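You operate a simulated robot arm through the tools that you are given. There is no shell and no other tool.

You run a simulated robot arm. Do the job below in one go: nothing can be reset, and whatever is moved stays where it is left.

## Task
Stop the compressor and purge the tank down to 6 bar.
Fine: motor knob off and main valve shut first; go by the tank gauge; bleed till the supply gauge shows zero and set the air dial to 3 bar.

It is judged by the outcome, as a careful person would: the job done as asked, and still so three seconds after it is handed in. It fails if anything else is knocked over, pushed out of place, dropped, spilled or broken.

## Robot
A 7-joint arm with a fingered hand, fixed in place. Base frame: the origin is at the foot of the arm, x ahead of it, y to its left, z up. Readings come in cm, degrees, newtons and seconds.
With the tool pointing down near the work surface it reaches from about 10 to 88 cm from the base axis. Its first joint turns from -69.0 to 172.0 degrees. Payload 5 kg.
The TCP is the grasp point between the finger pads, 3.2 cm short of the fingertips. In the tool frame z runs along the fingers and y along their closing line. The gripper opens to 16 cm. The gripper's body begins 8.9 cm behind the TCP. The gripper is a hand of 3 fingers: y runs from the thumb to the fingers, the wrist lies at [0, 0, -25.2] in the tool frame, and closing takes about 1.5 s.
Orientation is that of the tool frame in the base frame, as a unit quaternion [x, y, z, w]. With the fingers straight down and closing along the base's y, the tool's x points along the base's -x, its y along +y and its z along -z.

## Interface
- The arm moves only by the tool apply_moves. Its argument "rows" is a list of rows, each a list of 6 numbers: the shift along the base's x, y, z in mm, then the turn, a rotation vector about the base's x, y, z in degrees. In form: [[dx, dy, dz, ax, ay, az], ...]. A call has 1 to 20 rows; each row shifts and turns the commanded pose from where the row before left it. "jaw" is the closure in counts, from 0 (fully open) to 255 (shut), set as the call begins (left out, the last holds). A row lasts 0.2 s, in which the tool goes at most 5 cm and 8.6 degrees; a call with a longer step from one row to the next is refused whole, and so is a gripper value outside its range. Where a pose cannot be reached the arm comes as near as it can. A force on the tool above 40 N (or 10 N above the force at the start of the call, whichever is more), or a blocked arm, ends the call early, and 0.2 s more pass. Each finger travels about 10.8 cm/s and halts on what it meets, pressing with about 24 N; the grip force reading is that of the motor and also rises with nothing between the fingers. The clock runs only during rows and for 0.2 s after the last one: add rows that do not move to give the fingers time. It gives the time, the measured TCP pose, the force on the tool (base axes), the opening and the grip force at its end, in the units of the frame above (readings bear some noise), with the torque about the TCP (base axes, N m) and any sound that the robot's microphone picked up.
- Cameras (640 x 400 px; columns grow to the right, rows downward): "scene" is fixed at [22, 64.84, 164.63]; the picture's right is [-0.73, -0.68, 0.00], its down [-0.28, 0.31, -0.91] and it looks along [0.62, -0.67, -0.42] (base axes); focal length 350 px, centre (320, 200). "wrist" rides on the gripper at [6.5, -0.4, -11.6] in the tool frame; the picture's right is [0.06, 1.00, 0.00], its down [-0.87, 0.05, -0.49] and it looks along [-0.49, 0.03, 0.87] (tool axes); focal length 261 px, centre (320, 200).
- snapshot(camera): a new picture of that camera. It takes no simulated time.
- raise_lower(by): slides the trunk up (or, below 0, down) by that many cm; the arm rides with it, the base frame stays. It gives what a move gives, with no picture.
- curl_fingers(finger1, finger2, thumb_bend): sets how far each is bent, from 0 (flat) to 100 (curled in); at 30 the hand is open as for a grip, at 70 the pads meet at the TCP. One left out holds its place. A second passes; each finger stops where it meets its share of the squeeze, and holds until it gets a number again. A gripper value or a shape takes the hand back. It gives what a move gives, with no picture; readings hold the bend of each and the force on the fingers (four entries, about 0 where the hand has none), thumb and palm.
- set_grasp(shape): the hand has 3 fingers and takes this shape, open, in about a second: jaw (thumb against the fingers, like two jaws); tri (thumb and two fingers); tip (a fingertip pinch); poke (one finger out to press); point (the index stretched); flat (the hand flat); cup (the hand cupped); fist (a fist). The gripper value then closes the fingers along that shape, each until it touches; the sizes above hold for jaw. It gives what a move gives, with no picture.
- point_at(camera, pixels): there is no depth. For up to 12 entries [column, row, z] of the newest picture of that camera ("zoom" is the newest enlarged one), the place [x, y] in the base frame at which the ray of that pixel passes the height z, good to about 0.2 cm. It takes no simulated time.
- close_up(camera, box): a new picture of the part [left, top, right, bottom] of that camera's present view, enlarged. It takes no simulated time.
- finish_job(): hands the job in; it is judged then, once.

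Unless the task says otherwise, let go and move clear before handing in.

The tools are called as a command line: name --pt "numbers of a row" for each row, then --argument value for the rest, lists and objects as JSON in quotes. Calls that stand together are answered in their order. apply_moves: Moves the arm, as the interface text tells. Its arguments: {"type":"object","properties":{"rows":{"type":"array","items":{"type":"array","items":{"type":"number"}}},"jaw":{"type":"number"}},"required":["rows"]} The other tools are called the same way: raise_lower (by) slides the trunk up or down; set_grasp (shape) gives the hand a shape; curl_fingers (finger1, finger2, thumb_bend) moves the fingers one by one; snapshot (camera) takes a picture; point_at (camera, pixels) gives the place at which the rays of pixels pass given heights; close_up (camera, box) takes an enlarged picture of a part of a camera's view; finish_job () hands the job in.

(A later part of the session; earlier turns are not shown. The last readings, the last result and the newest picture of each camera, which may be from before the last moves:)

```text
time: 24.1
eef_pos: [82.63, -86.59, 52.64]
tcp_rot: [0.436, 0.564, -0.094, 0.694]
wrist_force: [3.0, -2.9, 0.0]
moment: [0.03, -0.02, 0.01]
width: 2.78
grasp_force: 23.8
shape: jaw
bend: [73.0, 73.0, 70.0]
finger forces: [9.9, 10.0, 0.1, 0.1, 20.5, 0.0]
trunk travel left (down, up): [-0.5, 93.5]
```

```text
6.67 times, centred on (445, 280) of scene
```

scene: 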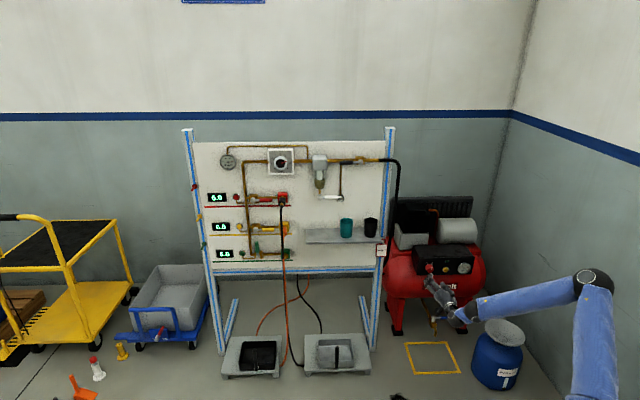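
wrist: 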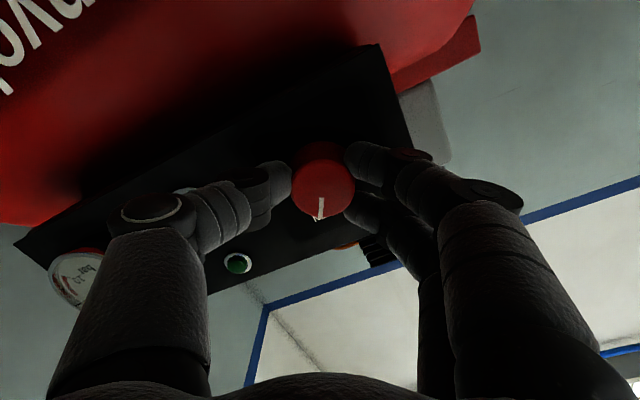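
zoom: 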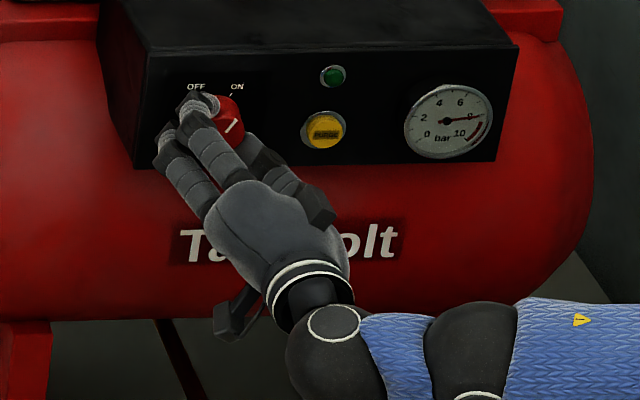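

The knob is held symmetrically (thumb 20.5 N, fingers 10 N each). I'll turn it 30° anticlockwise first and check that it follows.

apply_moves --pt "0 0 0 -4.24 4.24 0" --pt "0 0 0 -4.24 4.24 0" --pt "0 0 0 -4.24 4.24 0" --pt "0 0 0 -4.24 4.24 0" --pt "0 0 0 -4.24 4.24 0"

snapshot --camera "wrist"

close_up --camera "scene" --box '[410, 250, 480, 310]'

```text
time: 25.3
eef_pos: [82.53, -86.43, 52.76]
tcp_rot: [0.277, 0.655, -0.274, 0.647]
wrist_force: [8.5, -13.4, 0.4]
moment: [0.03, 0.03, -0.05]
width: 2.73
grasp_force: 23.5
shape: jaw
bend: [72.0, 73.0, 70.0]
finger forces: [8.7, 8.9, 0.2, 0.0, 20.9, 0.1]
trunk travel left (down, up): [-0.5, 93.5]
```

```text
taken
```

wrist: 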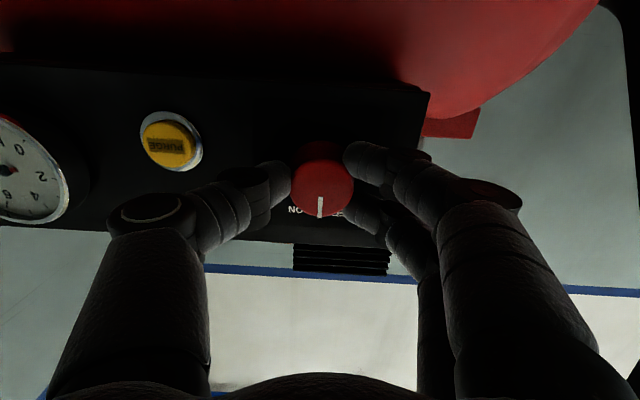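

```text
6.67 times, centred on (445, 280) of scene
```

zoom: 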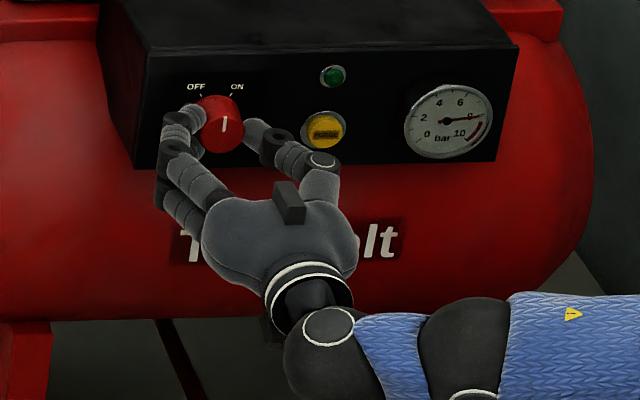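

The knob followed and now points straight up, midway. I'll turn another 30° to reach OFF.

apply_moves --pt "0 0 0 -4.24 4.24 0" --pt "0 0 0 -4.24 4.24 0" --pt "0 0 0 -4.24 4.24 0" --pt "0 0 0 -4.24 4.24 0" --pt "0 0 0 -4.24 4.24 0"

snapshot --camera "wrist"

close_up --camera "scene" --box '[410, 250, 480, 310]'

```text
time: 26.5
eef_pos: [82.4, -86.48, 52.77]
tcp_rot: [0.099, 0.701, -0.434, 0.556]
wrist_force: [4.5, -15.2, 0.0]
moment: [0.1, -0.11, -0.18]
width: 2.63
grasp_force: 24.0
shape: jaw
bend: [72.0, 73.0, 70.0]
finger forces: [9.1, 9.3, 0.1, 0.0, 24.5, 0.0]
trunk travel left (down, up): [-0.5, 93.5]
```

```text
taken
```

wrist: 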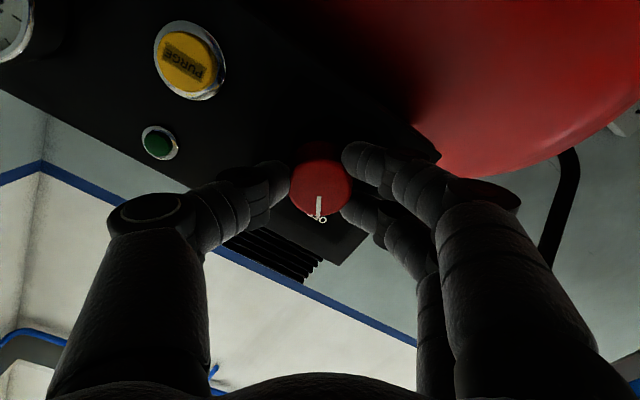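

```text
6.67 times, centred on (445, 280) of scene
```

zoom: 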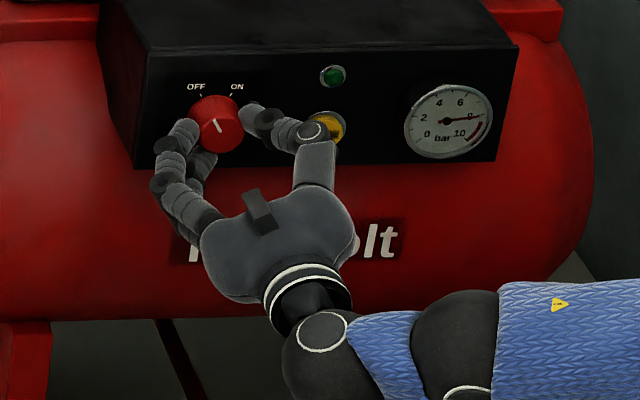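

The pointer is now roughly 27-30° left of vertical, close to the OFF tick, with little torque. I'll zoom in to compare the pointer with the OFF tick.

close_up --camera "scene" --box '[424, 258, 452, 278]'

close_up --camera "wrist" --box '[270, 140, 370, 240]'

```text
16.00 times, centred on (438, 268) of scene
```

zoom: 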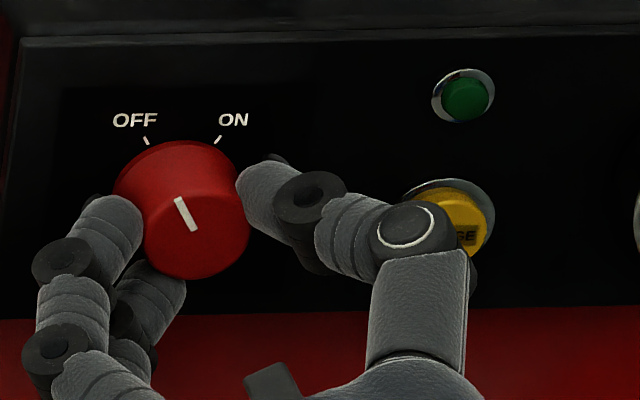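

```text
4.00 times, centred on (320, 190) of wrist
```

zoom: 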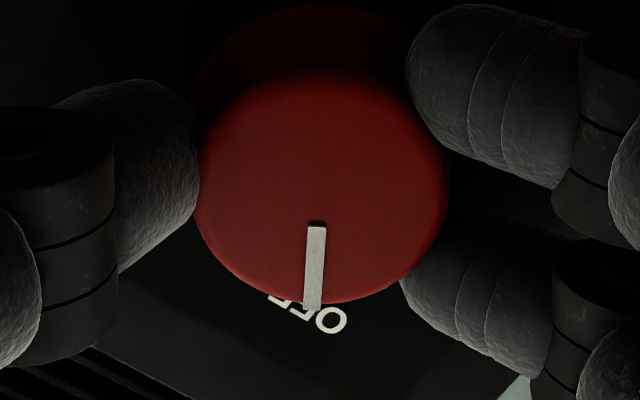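

The pointer is about 24° left versus the OFF tick's 27°, so it's 2-3° short. I'll turn 4° more and see if it meets the stop.

apply_moves --pt "0 0 0 -1.41 1.41 0" --pt "0 0 0 -1.41 1.41 0" --pt "0 0 0 0 0 0"

close_up --camera "scene" --box '[424, 258, 452, 278]'

```text
time: 27.3
eef_pos: [82.52, -86.45, 52.77]
tcp_rot: [0.076, 0.704, -0.454, 0.541]
wrist_force: [-1.2, -15.0, -1.0]
moment: [0.41, -0.45, -0.27]
width: 2.62
grasp_force: 24.4
shape: jaw
bend: [72.0, 73.0, 70.0]
finger forces: [7.8, 13.2, 0.0, 0.0, 26.7, 0.0]
trunk travel left (down, up): [-0.5, 93.5]
```

```text
16.00 times, centred on (438, 268) of scene
```

zoom: 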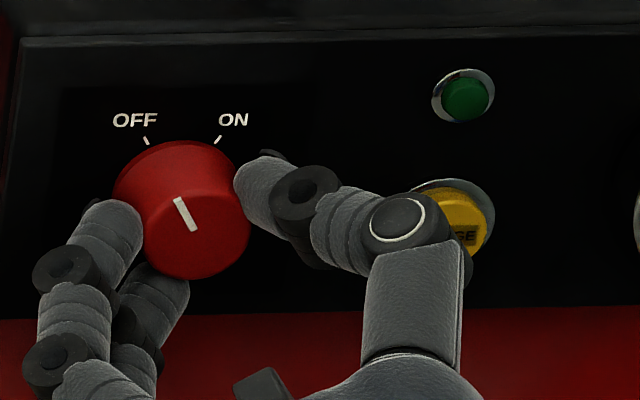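

Torque rose to about 0.6 N m with the pointer on the OFF tick, so the knob is at its stop. I'll open the fingers partway and back straight off.

apply_moves --pt "0 0 0 0 0 0" --pt "0 0 0 0 0 0" --pt "0 0 0 0 0 0" --pt "0 0 0 0 0 0" --jaw 150

apply_moves --pt "-15 15 0 0 0 0" --pt "-20 20 0 0 0 0" --pt "-25 25 0 0 0 0" --pt "-25 25 0 4.24 -4.24 0" --pt "0 0 0 5.5 -5.5 0" --pt "0 0 0 5.5 -5.5 0" --pt "0 0 0 5.5 -5.5 0" --pt "0 0 0 4 -4 0"

close_up --camera "scene" --box '[420, 252, 480, 282]'

snapshot --camera "scene"

```text
time: 28.3
eef_pos: [82.65, -86.26, 52.85]
tcp_rot: [0.075, 0.703, -0.454, 0.542]
wrist_force: [-0.7, 1.2, -0.3]
moment: [0.01, -0.03, 0.0]
width: 6.53
grasp_force: 0.0
shape: jaw
bend: [73.0, 73.0, 70.0]
finger forces: [0.0, 0.0, 0.0, 0.1, 0.1, 0.1]
trunk travel left (down, up): [-0.5, 93.5]
```

```text
time: 30.1
eef_pos: [74.03, -77.96, 52.79]
tcp_rot: [0.284, 0.652, -0.268, 0.65]
wrist_force: [0.2, -0.1, 0.3]
moment: [0.04, 0.05, 0.02]
width: 6.53
grasp_force: 0.0
shape: jaw
bend: [73.0, 73.0, 70.0]
finger forces: [0.1, 0.1, 0.1, 0.0, 0.1, 0.1]
trunk travel left (down, up): [-0.5, 93.5]
```

```text
10.67 times, centred on (450, 267) of scene
```

zoom: 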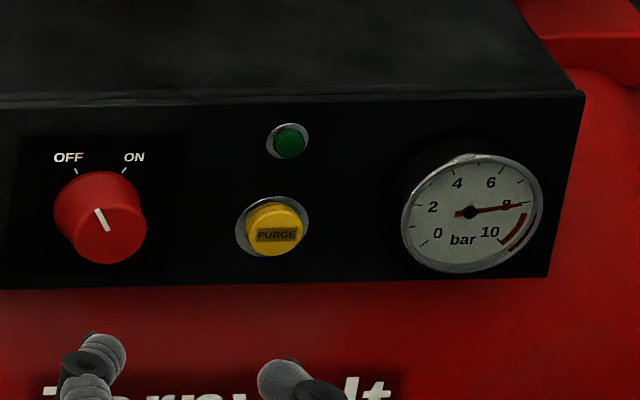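

```text
taken
```

scene: 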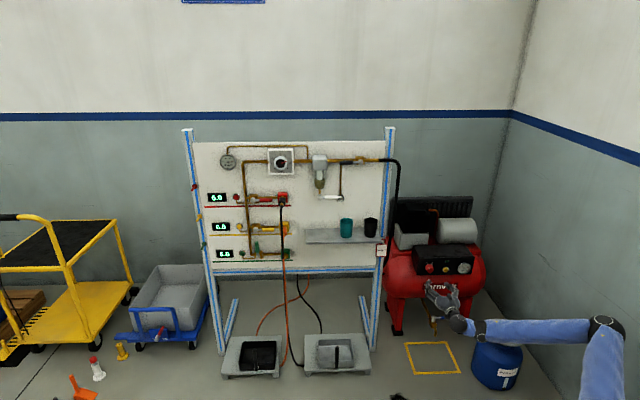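

The motor knob clearly points to OFF, the tank gauge still shows about 8, and nothing was disturbed. Next the main valve: I'll raise the trunk 58 cm in two steps.

raise_lower --by 38

raise_lower --by 20

curl_fingers --finger1 30 --finger2 100 --thumb_bend 100

snapshot --camera "scene"

snapshot --camera "wrist"

```text
time: 33.8
eef_pos: [74.13, -77.99, 90.77]
tcp_rot: [0.283, 0.652, -0.268, 0.65]
wrist_force: [-1.0, -0.2, -1.1]
moment: [0.0, 0.02, 0.01]
width: 6.54
grasp_force: 0.0
shape: jaw
bend: [73.0, 73.0, 70.0]
finger forces: [0.1, 0.1, 0.0, 0.1, 0.0, 0.1]
trunk travel left (down, up): [-38.5, 55.5]
```

```text
time: 36.0
eef_pos: [74.05, -77.95, 110.74]
tcp_rot: [0.284, 0.652, -0.268, 0.65]
wrist_force: [-0.5, 0.5, 0.4]
moment: [-0.02, -0.02, 0.01]
width: 6.53
grasp_force: 0.1
shape: jaw
bend: [73.0, 73.0, 70.0]
finger forces: [0.0, 0.0, 0.1, 0.0, 0.1, 0.1]
trunk travel left (down, up): [-58.5, 35.5]
```

```text
time: 37.0
eef_pos: [74.09, -77.94, 110.75]
tcp_rot: [0.283, 0.652, -0.269, 0.65]
wrist_force: [-0.2, -0.9, -0.2]
moment: [0.01, 0.0, -0.04]
width: 6.49
grasp_force: 0.0
shape: fingers
bend: [30.0, 100.0, 91.0]
finger forces: [0.0, 0.1, 0.0, 0.1, 0.1, 0.0]
trunk travel left (down, up): [-58.5, 35.5]
```

```text
taken
```

scene: 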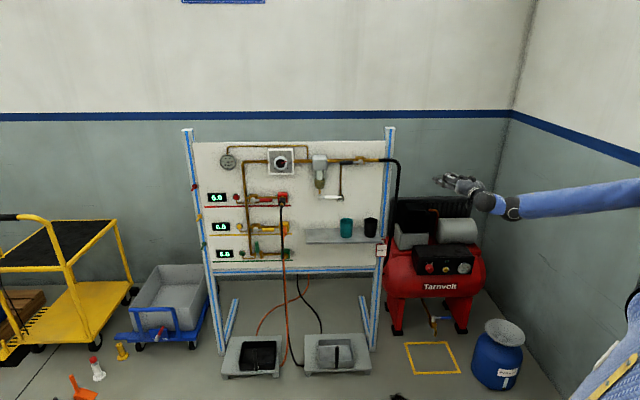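

```text
taken
```

wrist: 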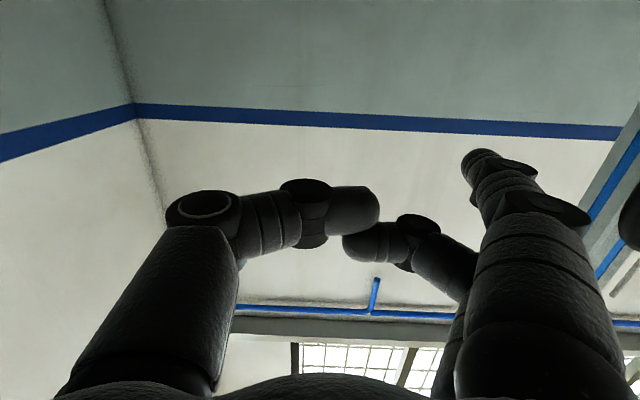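

The board is to the right in the wrist view and the finger is out. I'll draw back a little, then travel sideways to stand off in front of the main valve's handle.

apply_moves --pt "-30 30 0 0 0 0" --pt "-30 30 3 0 0 0" --pt "31 31 2 0 0 0" --pt "31 31 2 0 0 0" --pt "31 31 2 0 0 0" --pt "31 31 2 0 0 0" --pt "31 31 2 0 0 0" --pt "31 31 0 0 0 0" --pt "31 31 0 0 0 0" --pt "31 31 0 0 0 0" --pt "31 31 0 0 0 0"

snapshot --camera "wrist"

snapshot --camera "scene"

```text
time: 39.4
eef_pos: [95.6, -43.91, 112.24]
tcp_rot: [0.284, 0.651, -0.27, 0.65]
wrist_force: [0.3, 1.3, 0.8]
moment: [-0.01, 0.04, 0.01]
width: 6.46
grasp_force: 0.0
shape: fingers
bend: [30.0, 100.0, 91.0]
finger forces: [0.0, 0.0, 0.1, 0.0, 0.0, 0.1]
out of reach, approached as far as the arm can: row 11
trunk travel left (down, up): [-58.5, 35.5]
```

```text
taken
```

wrist: 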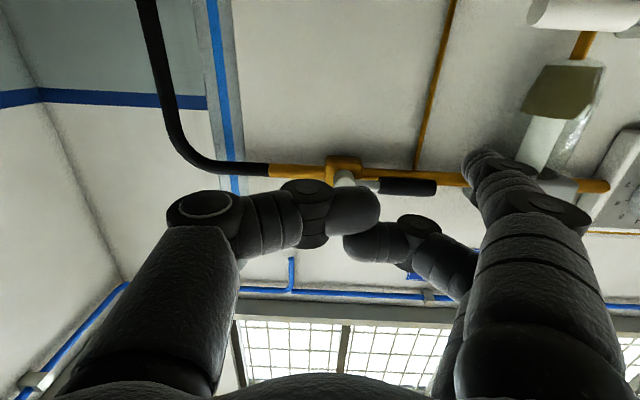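

```text
taken
```

scene: 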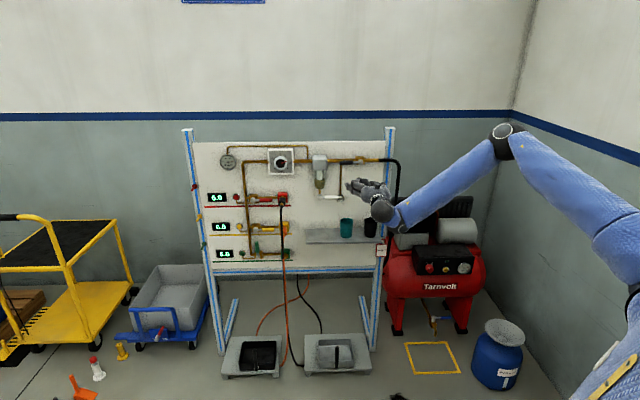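

The finger tip (478,155) lies under the filter in view but by calculation at u=45.7, right beneath the black handle's middle (handle centre ≈ (111.3,-46.6,117.3), pivot ≈ (106.5,-51.3,116.9)). I'll advance 10.5 cm with the tip about 4 cm below the handle.

apply_moves --pt "16 -16 5.5 0 0 0" --pt "16 -16 5.5 0 0 0" --pt "16 -16 5.5 0 0 0" --pt "16 -16 5.5 0 0 0" --pt "10 -10 0 0 0 0"

snapshot --camera "wrist"

close_up --camera "scene" --box '[310, 140, 410, 210]'

```text
time: 40.6
eef_pos: [94.75, -48.37, 115.86]
tcp_rot: [0.283, 0.651, -0.269, 0.651]
wrist_force: [0.7, -0.2, -0.3]
moment: [0.01, 0.0, -0.02]
width: 6.47
grasp_force: 0.1
shape: fingers
bend: [30.0, 100.0, 91.0]
finger forces: [0.0, 0.1, 0.0, 0.1, 0.0, 0.0]
out of reach, approached as far as the arm can: row 1, 2, 3, 4, 5
trunk travel left (down, up): [-58.5, 35.5]
```

```text
taken
```

wrist: 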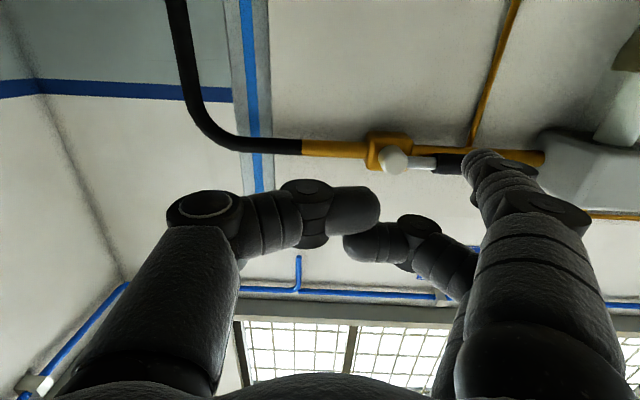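

```text
5.71 times, centred on (360, 175) of scene
```

zoom: 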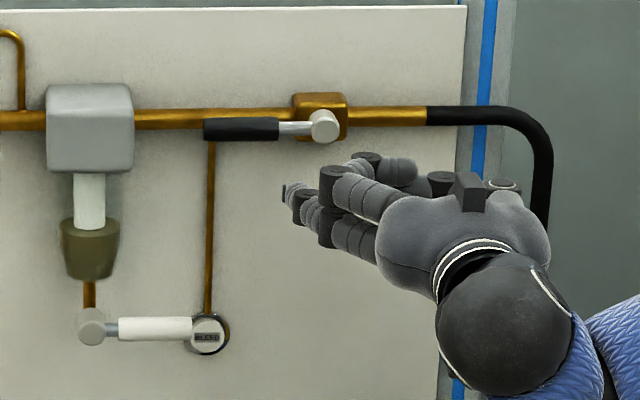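

The arm can't go forward with the hand pointing at azimuth -45° here (stopped at 94.8,-48.4), yet it reached further at the compressor where the hand pointed radially. I'll yaw the hand 18° left so it points radially, which swings the tip away from the board, and then check.

apply_moves --pt "0 0 -4 0 0 6" --pt "0 0 -4 0 0 6" --pt "0 0 -4 0 0 6"

```text
time: 41.4
eef_pos: [89.61, -43.36, 115.12]
tcp_rot: [0.192, 0.673, -0.182, 0.691]
wrist_force: [0.3, 0.1, 0.2]
moment: [-0.03, 0.01, 0.0]
width: 6.48
grasp_force: 0.0
shape: fingers
bend: [30.0, 100.0, 91.0]
finger forces: [0.1, 0.0, 0.0, 0.1, 0.0, 0.1]
out of reach, approached as far as the arm can: row 1, 2, 3
trunk travel left (down, up): [-58.5, 35.5]
```

The arm is near full stretch because the shoulder (about 35 cm above the hand) is too high for this reach. I'll lower the trunk 30 cm and then bring the hand back up relative to it, so the arm can stretch out level; the tip is 10 cm clear of the cups' plane.

raise_lower --by -30

apply_moves --pt "0 0 40 0 0 0" --pt "0 0 40 0 0 0" --pt "0 0 40 0 0 0" --pt "0 0 40 0 0 0" --pt "0 0 40 0 0 0" --pt "0 0 40 0 0 0" --pt "0 0 40 0 0 0"

snapshot --camera "scene"

snapshot --camera "wrist"

```text
time: 44.4
eef_pos: [89.68, -43.33, 85.12]
tcp_rot: [0.191, 0.673, -0.182, 0.691]
wrist_force: [0.9, 0.3, 0.3]
moment: [-0.02, 0.0, 0.0]
width: 6.47
grasp_force: 0.1
shape: fingers
bend: [30.0, 100.0, 91.0]
finger forces: [0.0, 0.0, 0.0, 0.1, 0.1, 0.0]
trunk travel left (down, up): [-28.5, 65.5]
```

```text
time: 46.0
eef_pos: [86.46, -40.54, 112.25]
tcp_rot: [0.193, 0.672, -0.184, 0.691]
wrist_force: [0.8, 0.2, 0.2]
moment: [-0.05, 0.01, 0.0]
width: 6.5
grasp_force: 0.1
shape: fingers
bend: [30.0, 100.0, 91.0]
finger forces: [0.0, 0.0, 0.0, 0.1, 0.1, 0.1]
out of reach, approached as far as the arm can: row 2, 3, 4, 5, 6, 7
trunk travel left (down, up): [-28.5, 65.5]
```

```text
taken
```

scene: 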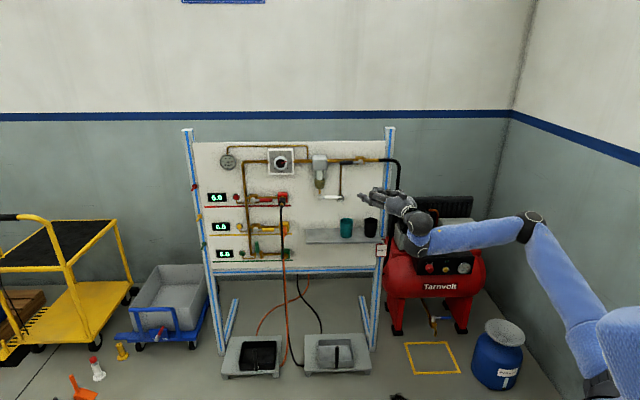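

```text
taken
```

wrist: 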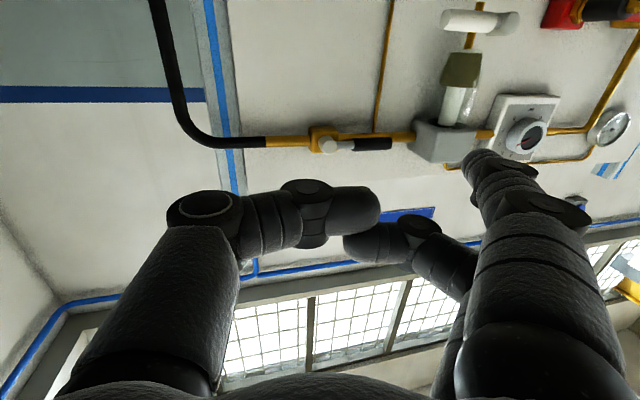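

Comparing the estimates, the elbow swung to the right and the wrist is at its bend limit, so this arm branch is bad. I'll raise the trunk back, return to the pose that worked (74,-78,111, hand radial), and from there sweep round the base axis so the hand stays radial.

raise_lower --by 30

apply_moves --pt "-15 -30.5 -27.3 0 0 -1.45" --pt "-15 -30.5 -27.3 0 0 -1.45" --pt "-15 -30.5 -27.3 0 0 -1.45" --pt "-15 -30.5 -27.3 0 0 -1.45" --pt "-15 -30.5 -27.3 0 0 -1.45" --pt "-15 -30.5 -27.3 0 0 -1.45" --pt "-15 -30.5 -27.3 0 0 -1.45" --pt "-15 -30.5 -27.3 0 0 -1.45" --pt "-15 -30.5 -27.3 0 0 -1.45" --pt "-15 -30.5 -27.3 0 0 -1.45" --pt "-15 -30.5 -27.3 0 0 -1.45"

snapshot --camera "scene"

```text
time: 49.0
eef_pos: [86.5, -40.4, 142.4]
tcp_rot: [0.193, 0.672, -0.184, 0.691]
wrist_force: [0.7, 0.7, 0.9]
moment: [0.02, -0.01, -0.03]
width: 6.45
grasp_force: 0.0
shape: fingers
bend: [30.0, 100.0, 91.0]
finger forces: [0.0, 0.1, 0.0, 0.0, 0.1, 0.0]
trunk travel left (down, up): [-58.5, 35.5]
```

```text
time: 51.4
eef_pos: [69.89, -73.87, 112.48]
tcp_rot: [0.285, 0.638, -0.279, 0.659]
wrist_force: [-0.8, 0.2, -0.6]
moment: [0.03, 0.02, 0.02]
width: 6.48
grasp_force: 0.0
shape: fingers
bend: [30.0, 100.0, 91.0]
finger forces: [0.0, 0.1, 0.0, 0.1, 0.0, 0.0]
trunk travel left (down, up): [-58.5, 35.5]
```

```text
taken
```

scene: 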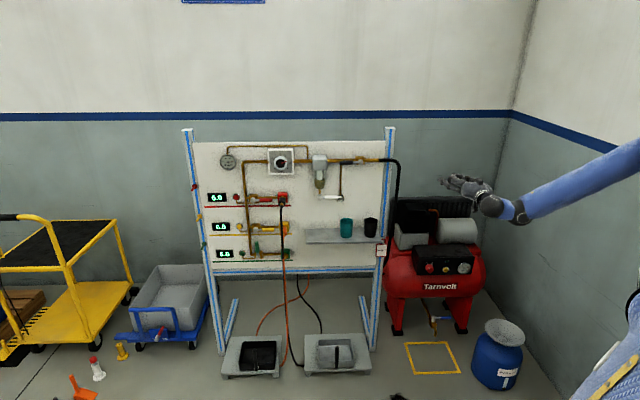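

The arm is back in a good radial pose at (69.9,-73.9,112.5). I'll now sweep 19° left about the base axis, turning the hand with it.

apply_moves --pt "30.3 29.9 0 0 0 2.4" --pt "29.0 31.1 0 0 0 2.4" --pt "27.8 32.4 0 0 0 2.4" --pt "26.3 33.5 0 0 0 2.4" --pt "24.9 34.5 0 0 0 2.4" --pt "23.5 35.6 0 0 0 2.4" --pt "21.9 36.5 0 0 0 2.4" --pt "20.4 37.4 0 0 0 2.4"

snapshot --camera "scene"

snapshot --camera "wrist"

```text
time: 53.2
eef_pos: [90.25, -46.78, 112.0]
tcp_rot: [0.175, 0.677, -0.165, 0.695]
wrist_force: [-0.3, 0.1, 0.1]
moment: [-0.01, 0.02, -0.02]
width: 6.45
grasp_force: 0.0
shape: fingers
bend: [30.0, 100.0, 91.0]
finger forces: [0.1, 0.0, 0.0, 0.0, 0.1, 0.1]
trunk travel left (down, up): [-58.5, 35.5]
```

```text
taken
```

scene: 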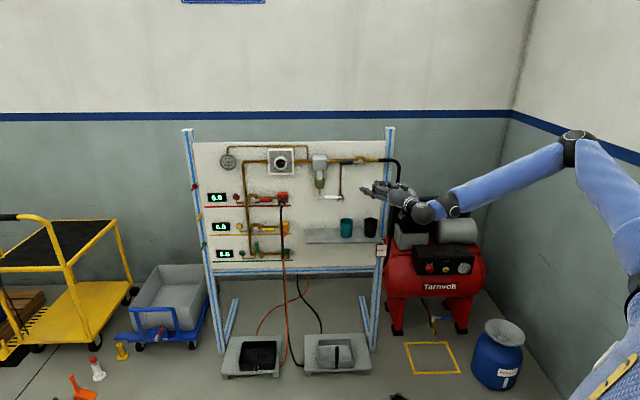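

```text
taken
```

wrist: 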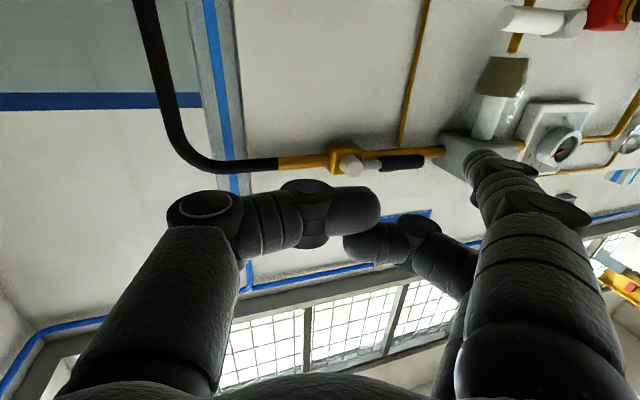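

The sweep worked (90.3,-46.8,112). With the hand yawed this way the thumb side leads toward the board, so I'll use the straight thumb as the pusher, curl both fingers, and move to a standoff for the valve handle.

curl_fingers --finger1 100 --finger2 100 --thumb_bend 30

apply_moves --pt "28.9 35.7 0 0 0 1" --pt "28.9 35.7 0 0 0 1" --pt "28.9 35.7 0 0 0 1" --pt "28.9 35.7 0 0 0 1"

snapshot --camera "wrist"

snapshot --camera "scene"

```text
time: 54.2
eef_pos: [90.22, -46.75, 112.08]
tcp_rot: [0.175, 0.677, -0.165, 0.695]
wrist_force: [0.3, -0.4, 0.4]
moment: [0.0, -0.01, 0.01]
width: 7.43
grasp_force: 0.1
shape: fingers
bend: [100.0, 100.0, 30.0]
finger forces: [0.0, 0.0, 0.0, 0.1, 0.0, 0.1]
trunk travel left (down, up): [-58.5, 35.5]
```

```text
time: 55.2
eef_pos: [102.1, -32.35, 112.07]
tcp_rot: [0.15, 0.684, -0.142, 0.7]
wrist_force: [-0.6, 1.5, -0.1]
moment: [-0.04, 0.01, -0.05]
width: 7.43
grasp_force: 0.1
shape: fingers
bend: [100.0, 100.0, 30.0]
finger forces: [0.0, 0.1, 0.0, 0.0, 0.0, 0.0]
trunk travel left (down, up): [-58.5, 35.5]
```

```text
taken
```

wrist: 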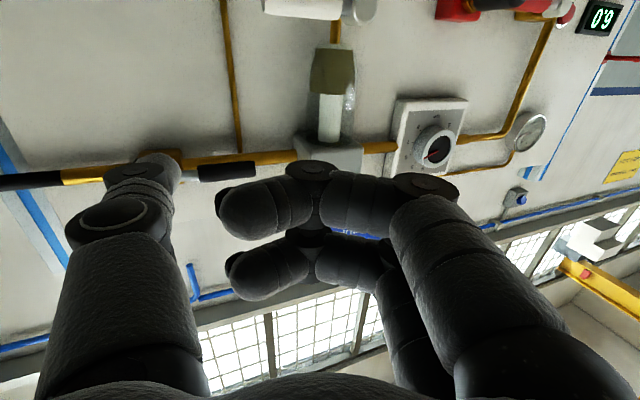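

```text
taken
```

scene: 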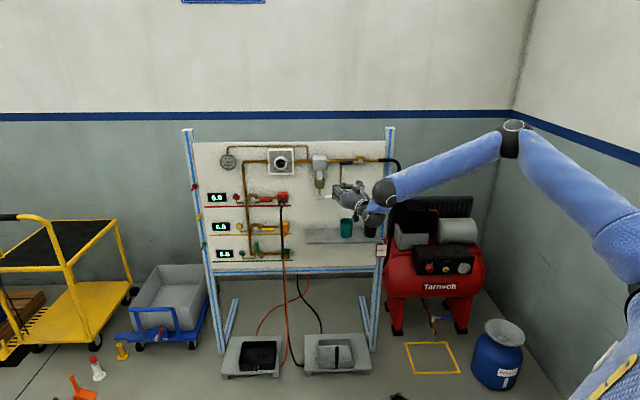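

The handle appears at (228,172), exactly where my estimate (111.3,-46.6,117.3) projects, and this pose is reachable. I'll advance about 11 cm so the thumb tip sits just under the handle's outer half.

apply_moves --pt "27 -10.2 2.5 0 0 0" --pt "27 -10.2 2.5 0 0 0" --pt "27 -10.2 2.5 0 0 0" --pt "27 -10.2 2.5 0 0 0"

snapshot --camera "wrist"

close_up --camera "scene" --box '[310, 140, 410, 210]'

```text
time: 56.2
eef_pos: [112.85, -36.69, 113.17]
tcp_rot: [0.152, 0.682, -0.141, 0.701]
wrist_force: [0.5, -0.6, 0.7]
moment: [0.03, -0.04, 0.0]
width: 7.4
grasp_force: 0.1
shape: fingers
bend: [100.0, 100.0, 30.0]
finger forces: [0.1, 0.0, 0.1, 0.0, 0.0, 0.0]
trunk travel left (down, up): [-58.5, 35.5]
```

```text
taken
```

wrist: 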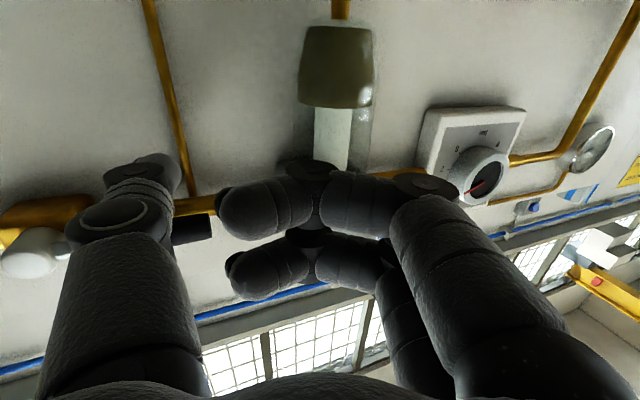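

```text
5.71 times, centred on (360, 175) of scene
```

zoom: 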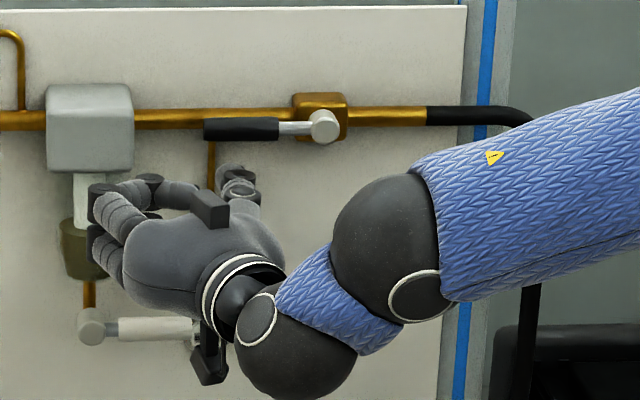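

The thumb tip is just under the handle at zoom (235,170), with no contact yet. I'll push up gently along the first 30° of the lever's arc and watch the forces.

apply_moves --pt "0 0 17 0 0 0" --pt "2 2 20 0 0 0" --pt "-1.4 -1.4 20 0 0 0"

close_up --camera "scene" --box '[310, 140, 410, 210]'

snapshot --camera "wrist"

```text
time: 56.8
eef_pos: [113.04, -36.5, 115.16]
tcp_rot: [0.148, 0.69, -0.139, 0.695]
wrist_force: [0.6, -4.1, -20.9]
moment: [2.01, -0.4, 0.26]
width: 7.5
grasp_force: 10.8
shape: fingers
bend: [100.0, 100.0, 29.0]
finger forces: [0.1, 0.0, 0.1, 0.1, 21.2, 0.1]
trunk travel left (down, up): [-58.5, 35.5]
stopped in row 3: the force on the tool passed its limit at 50 N (the readings are from after the stop); the commanded pose is now the measured one
```

```text
5.71 times, centred on (360, 175) of scene
```

zoom: 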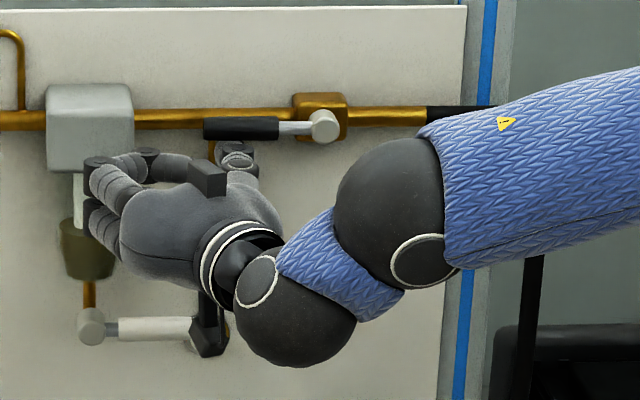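

```text
taken
```

wrist: 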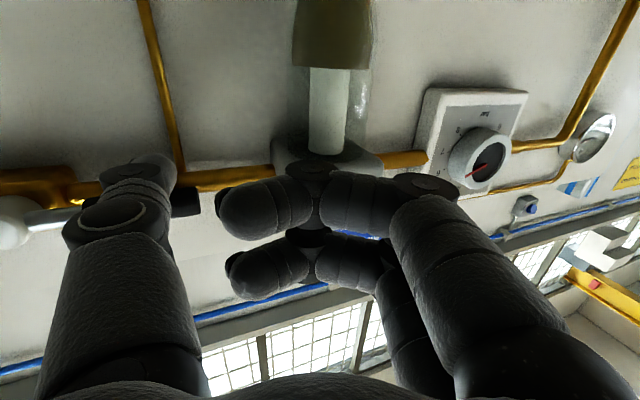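

The lever didn't move: the torque places the contact on the handle itself at 50 N, so upward is against its stop and it must close downward. I'll back the thumb out, go round, and come in above the handle.

apply_moves --pt "0 0 -8 0 0 0" --pt "-27.5 12.1 0 0 0 0" --pt "-27.5 12.1 0 0 0 0" --pt "0 0 33 0 0 0" --pt "0 0 34 0 0 0"

snapshot --camera "wrist"

close_up --camera "scene" --box '[310, 140, 410, 210]'

```text
time: 58.0
eef_pos: [107.34, -33.82, 121.91]
tcp_rot: [0.149, 0.687, -0.139, 0.697]
wrist_force: [-0.8, -0.2, -1.0]
moment: [0.01, 0.0, -0.02]
width: 7.45
grasp_force: 0.0
shape: fingers
bend: [100.0, 100.0, 30.0]
finger forces: [0.0, 0.1, 0.1, 0.1, 0.1, 0.0]
trunk travel left (down, up): [-58.5, 35.5]
```

```text
taken
```

wrist: 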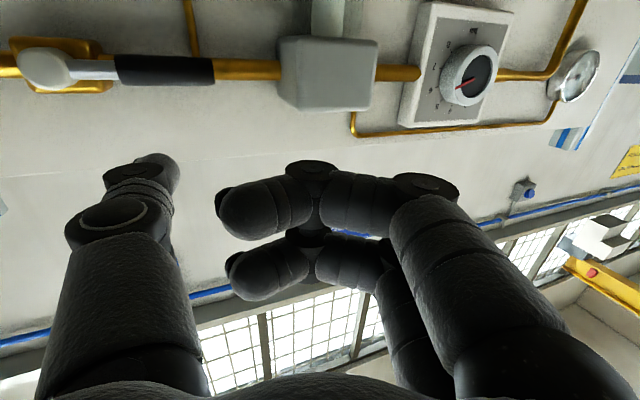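

```text
5.71 times, centred on (360, 175) of scene
```

zoom: 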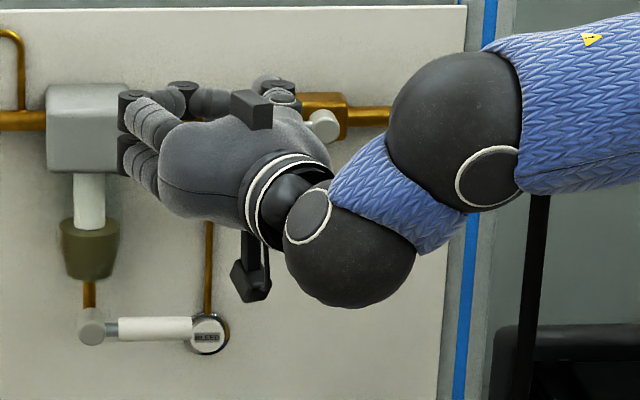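

The thumb is clear above the handle (handle at wrist (165,70), thumb tip at (158,160)). I'll advance 5.5 cm over it and then push down along the first part of the arc.

apply_moves --pt "27.5 -12.1 0 0 0 0" --pt "27.5 -12.1 0 0 0 0" --pt "0 0 -15 0 0 0" --pt "0 0 -15 0 0 0" --pt "1.5 1.5 -15 0 0 0"

close_up --camera "scene" --box '[310, 140, 410, 210]'

snapshot --camera "wrist"

```text
time: 59.2
eef_pos: [113.15, -36.39, 117.18]
tcp_rot: [0.149, 0.688, -0.138, 0.697]
wrist_force: [0.3, 0.1, -0.3]
moment: [-0.01, -0.02, 0.02]
width: 7.43
grasp_force: 0.1
shape: fingers
bend: [100.0, 100.0, 30.0]
finger forces: [0.0, 0.0, 0.1, 0.1, 0.0, 0.0]
trunk travel left (down, up): [-58.5, 35.5]
```

```text
5.71 times, centred on (360, 175) of scene
```

zoom: 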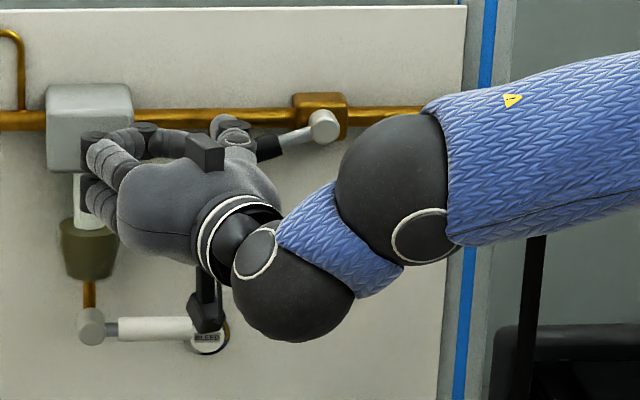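

```text
taken
```

wrist: 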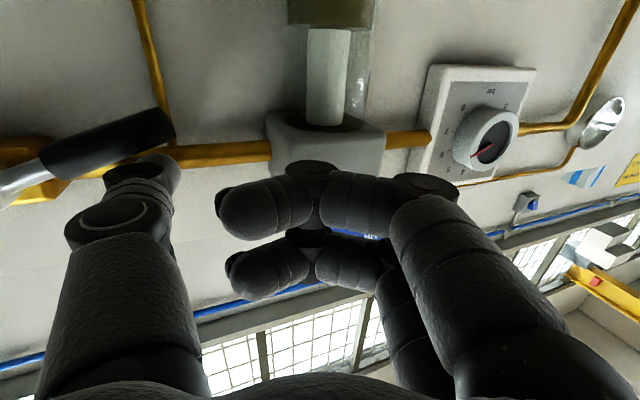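

The lever turns down freely (about 17° already, no force). I'll carry on along the arc to vertical.

apply_moves --pt "-0.4 -0.4 -19.5 0 0 0" --pt "-5.2 -5.2 -19 0 0 0" --pt "-8.5 -8.5 -16.5 0 0 0" --pt "-11.2 -11.2 -13 0 0 0" --pt "-13.2 -13.2 -8 0 0 0"

close_up --camera "scene" --box '[310, 140, 410, 210]'

snapshot --camera "wrist"

```text
time: 60.4
eef_pos: [109.18, -39.92, 109.46]
tcp_rot: [0.147, 0.688, -0.138, 0.697]
wrist_force: [0.5, 0.1, 0.8]
moment: [-0.02, 0.0, 0.05]
width: 7.36
grasp_force: 0.1
shape: fingers
bend: [100.0, 100.0, 30.0]
finger forces: [0.0, 0.0, 0.0, 0.0, 0.7, 0.0]
trunk travel left (down, up): [-58.5, 35.5]
```

```text
5.71 times, centred on (360, 175) of scene
```

zoom: 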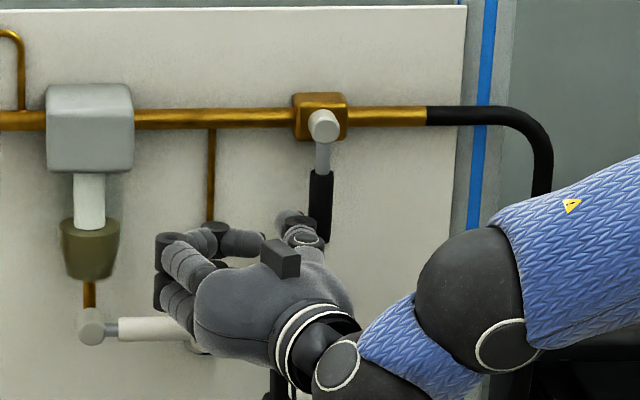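

```text
taken
```

wrist: 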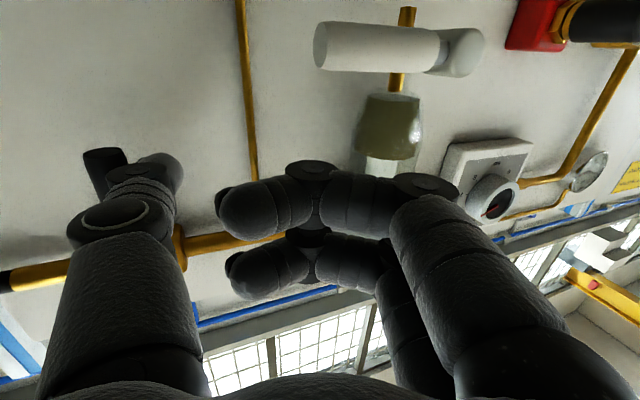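

The handle now hangs almost exactly vertical. I'll nudge a little further right to make sure it's against its closed stop.

apply_moves --pt "-5 -5 -2 0 0 0" --pt "-5 -5 -1 0 0 0"

close_up --camera "scene" --box '[330, 150, 380, 190]'

```text
time: 61.0
eef_pos: [108.23, -40.72, 109.38]
tcp_rot: [0.148, 0.687, -0.138, 0.697]
wrist_force: [4.2, 12.9, 3.8]
moment: [-0.26, 0.06, 0.1]
width: 6.87
grasp_force: 6.8
shape: fingers
bend: [100.0, 100.0, 33.0]
finger forces: [0.0, 0.1, 0.0, 0.1, 13.1, 0.0]
trunk travel left (down, up): [-58.5, 35.5]
```

```text
10.00 times, centred on (355, 170) of scene
```

zoom: 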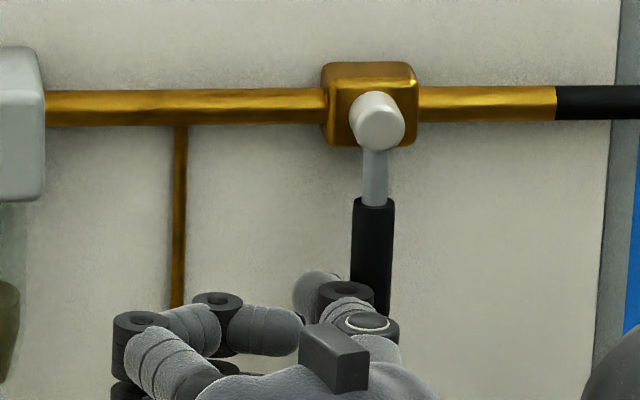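

The thumb pushed with 13 N and the handle stayed vertical at its stop, so the main valve is shut. I'll release, back off 10 cm, and roll the hand clockwise so the thumb points from below (palm above), since the white drain lever sits right beside the BLEED button.

apply_moves --pt "10 10 0 0 0 0" --pt "-23 10 0 0 0 0" --pt "-23 10 0 0 0 0" --pt "-23 10 0 0 0 0" --pt "-23 10 0 0 0 0" --pt "0 0 0 7.3 -3.2 0.15" --pt "0 0 0 7.3 -3.2 0.15" --pt "0 0 0 7.3 -3.2 0.15" --pt "0 0 0 7.3 -3.2 0.15" --pt "0 0 0 7.3 -3.2 0.15" --pt "0 0 0 7.3 -3.2 0.15"

snapshot --camera "wrist"

snapshot --camera "scene"

close_up --camera "scene" --box '[210, 145, 245, 175]'

```text
time: 63.4
eef_pos: [100.05, -35.86, 109.28]
tcp_rot: [0.412, 0.568, 0.158, 0.695]
wrist_force: [-0.3, -0.8, -0.4]
moment: [0.01, -0.01, -0.04]
width: 7.44
grasp_force: 0.2
shape: fingers
bend: [100.0, 100.0, 30.0]
finger forces: [0.1, 0.0, 0.0, 0.1, 0.1, 0.1]
trunk travel left (down, up): [-58.5, 35.5]
```

```text
taken
```

wrist: 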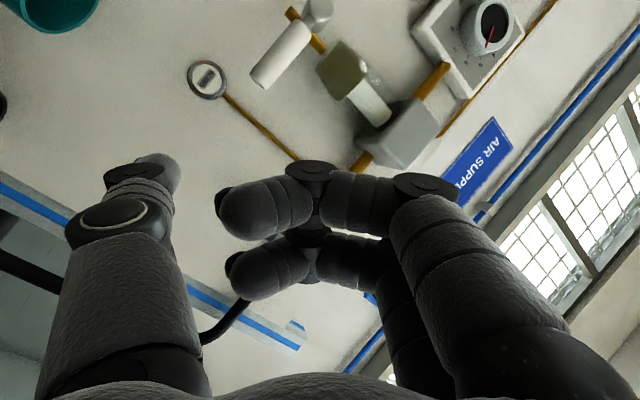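

```text
taken
```

scene: 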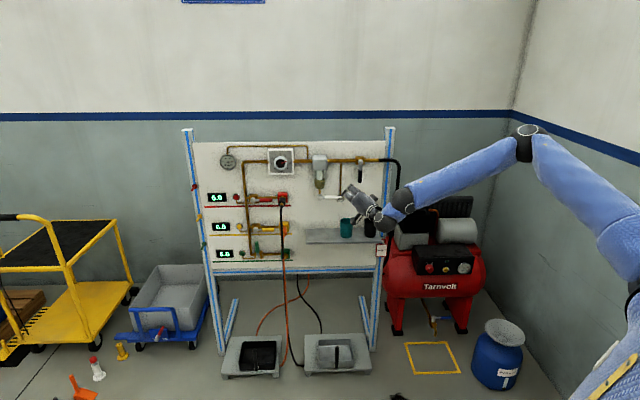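

```text
13.33 times, centred on (228, 160) of scene
```

zoom: 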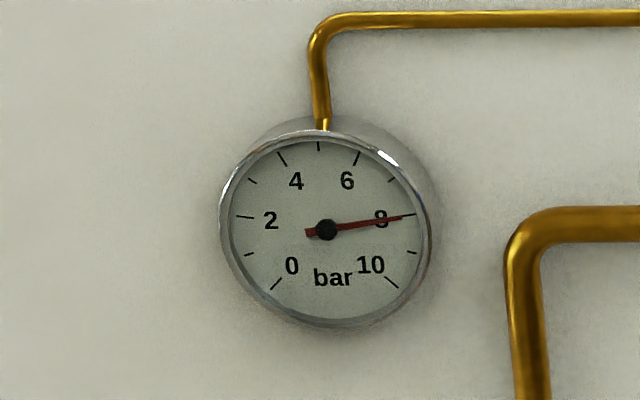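

Rolling works, and the BLEED button is visible at wrist (207,78) with the white handle's end at (258,80). I'll zoom in on it in both views and query rays to fix its position accurately.

close_up --camera "wrist" --box '[170, 40, 330, 120]'

close_up --camera "scene" --box '[310, 180, 360, 212]'

point_at --camera "wrist" --pixels '[[207, 79, 97], [207, 79, 98], [207, 79, 99], [207, 79, 100], [261, 78, 99], [261, 78, 101], [318, 12, 100], [318, 12, 102]]'

point_at --camera "scene" --pixels '[[340.6, 199.1, 97], [340.6, 199.1, 98], [340.6, 199.1, 99], [340.6, 199.1, 100], [337.5, 197.5, 99], [337.5, 197.5, 101], [320.2, 197.2, 100], [320.2, 197.2, 102]]'

```text
4.00 times, centred on (250, 80) of wrist
```

zoom: 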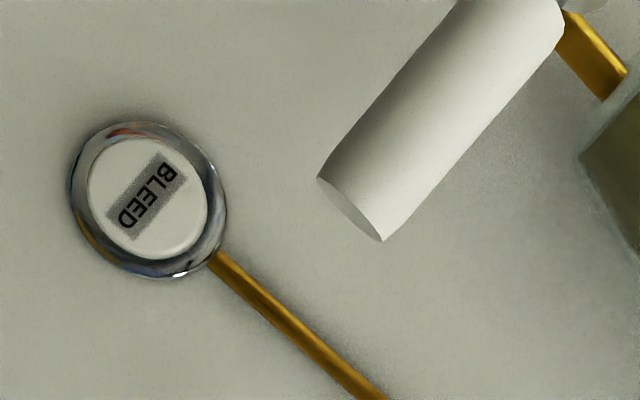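

```text
12.50 times, centred on (335, 196) of scene
```

zoom: 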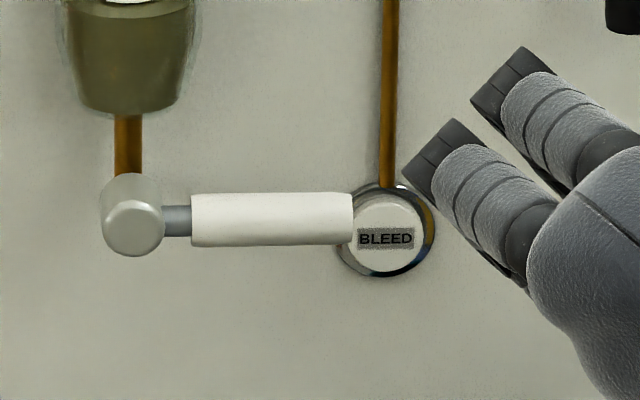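

```text
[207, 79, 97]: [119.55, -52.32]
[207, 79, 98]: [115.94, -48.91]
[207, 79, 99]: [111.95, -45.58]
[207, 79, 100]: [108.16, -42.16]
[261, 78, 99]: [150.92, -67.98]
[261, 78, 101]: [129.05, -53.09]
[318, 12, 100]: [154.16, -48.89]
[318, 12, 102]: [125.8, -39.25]
```

```text
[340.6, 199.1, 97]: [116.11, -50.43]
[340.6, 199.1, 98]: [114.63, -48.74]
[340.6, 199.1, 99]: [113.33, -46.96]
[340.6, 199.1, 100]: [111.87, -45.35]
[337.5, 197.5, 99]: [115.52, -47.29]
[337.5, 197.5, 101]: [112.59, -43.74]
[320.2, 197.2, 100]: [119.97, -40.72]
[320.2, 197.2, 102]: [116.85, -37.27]
```

BLEED's front is at about (114.2,-47.9,98.35) and the white handle's end at about (112.2,-43,101.7), so a thumb from below has just enough room. I'll roll on to about 100°, tip the hand 6° down, and move to a standoff with the thumb lined up on BLEED.

apply_moves --pt "5.5 -8 -2.3 7.17 -2.13 0.1" --pt "5.5 -8 -2.3 7.17 -2.13 0.1" --pt "5.5 -8 -2.3 7.17 -2.13 0.1" --pt "5.5 -8 -2.3 7.17 -2.13 0.1" --pt "5.5 -8 -2.3 7.17 -2.13 0.1" --pt "5.5 -8 -2.3 7.17 -2.13 0.1" --pt "5.5 -8 -2.3 7.17 -2.13 0.1"

snapshot --camera "wrist"

close_up --camera "scene" --box '[300, 145, 420, 220]'

```text
time: 65.0
eef_pos: [104.06, -41.69, 107.75]
tcp_rot: [0.641, 0.358, 0.438, 0.519]
wrist_force: [-0.5, 0.1, 0.2]
moment: [0.03, -0.01, 0.03]
width: 7.4
grasp_force: 0.1
shape: fingers
bend: [100.0, 100.0, 30.0]
finger forces: [0.0, 0.1, 0.0, 0.1, 0.0, 0.0]
trunk travel left (down, up): [-58.5, 35.5]
```

```text
taken
```

wrist: 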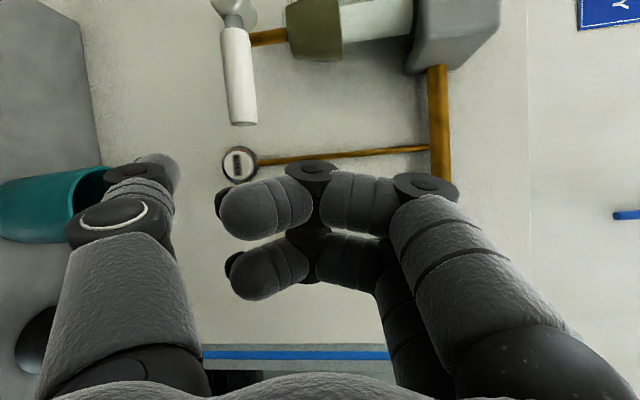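

```text
5.33 times, centred on (360, 182) of scene
```

zoom: 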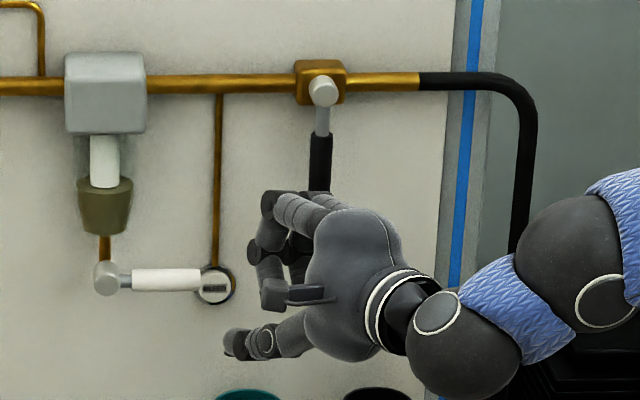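

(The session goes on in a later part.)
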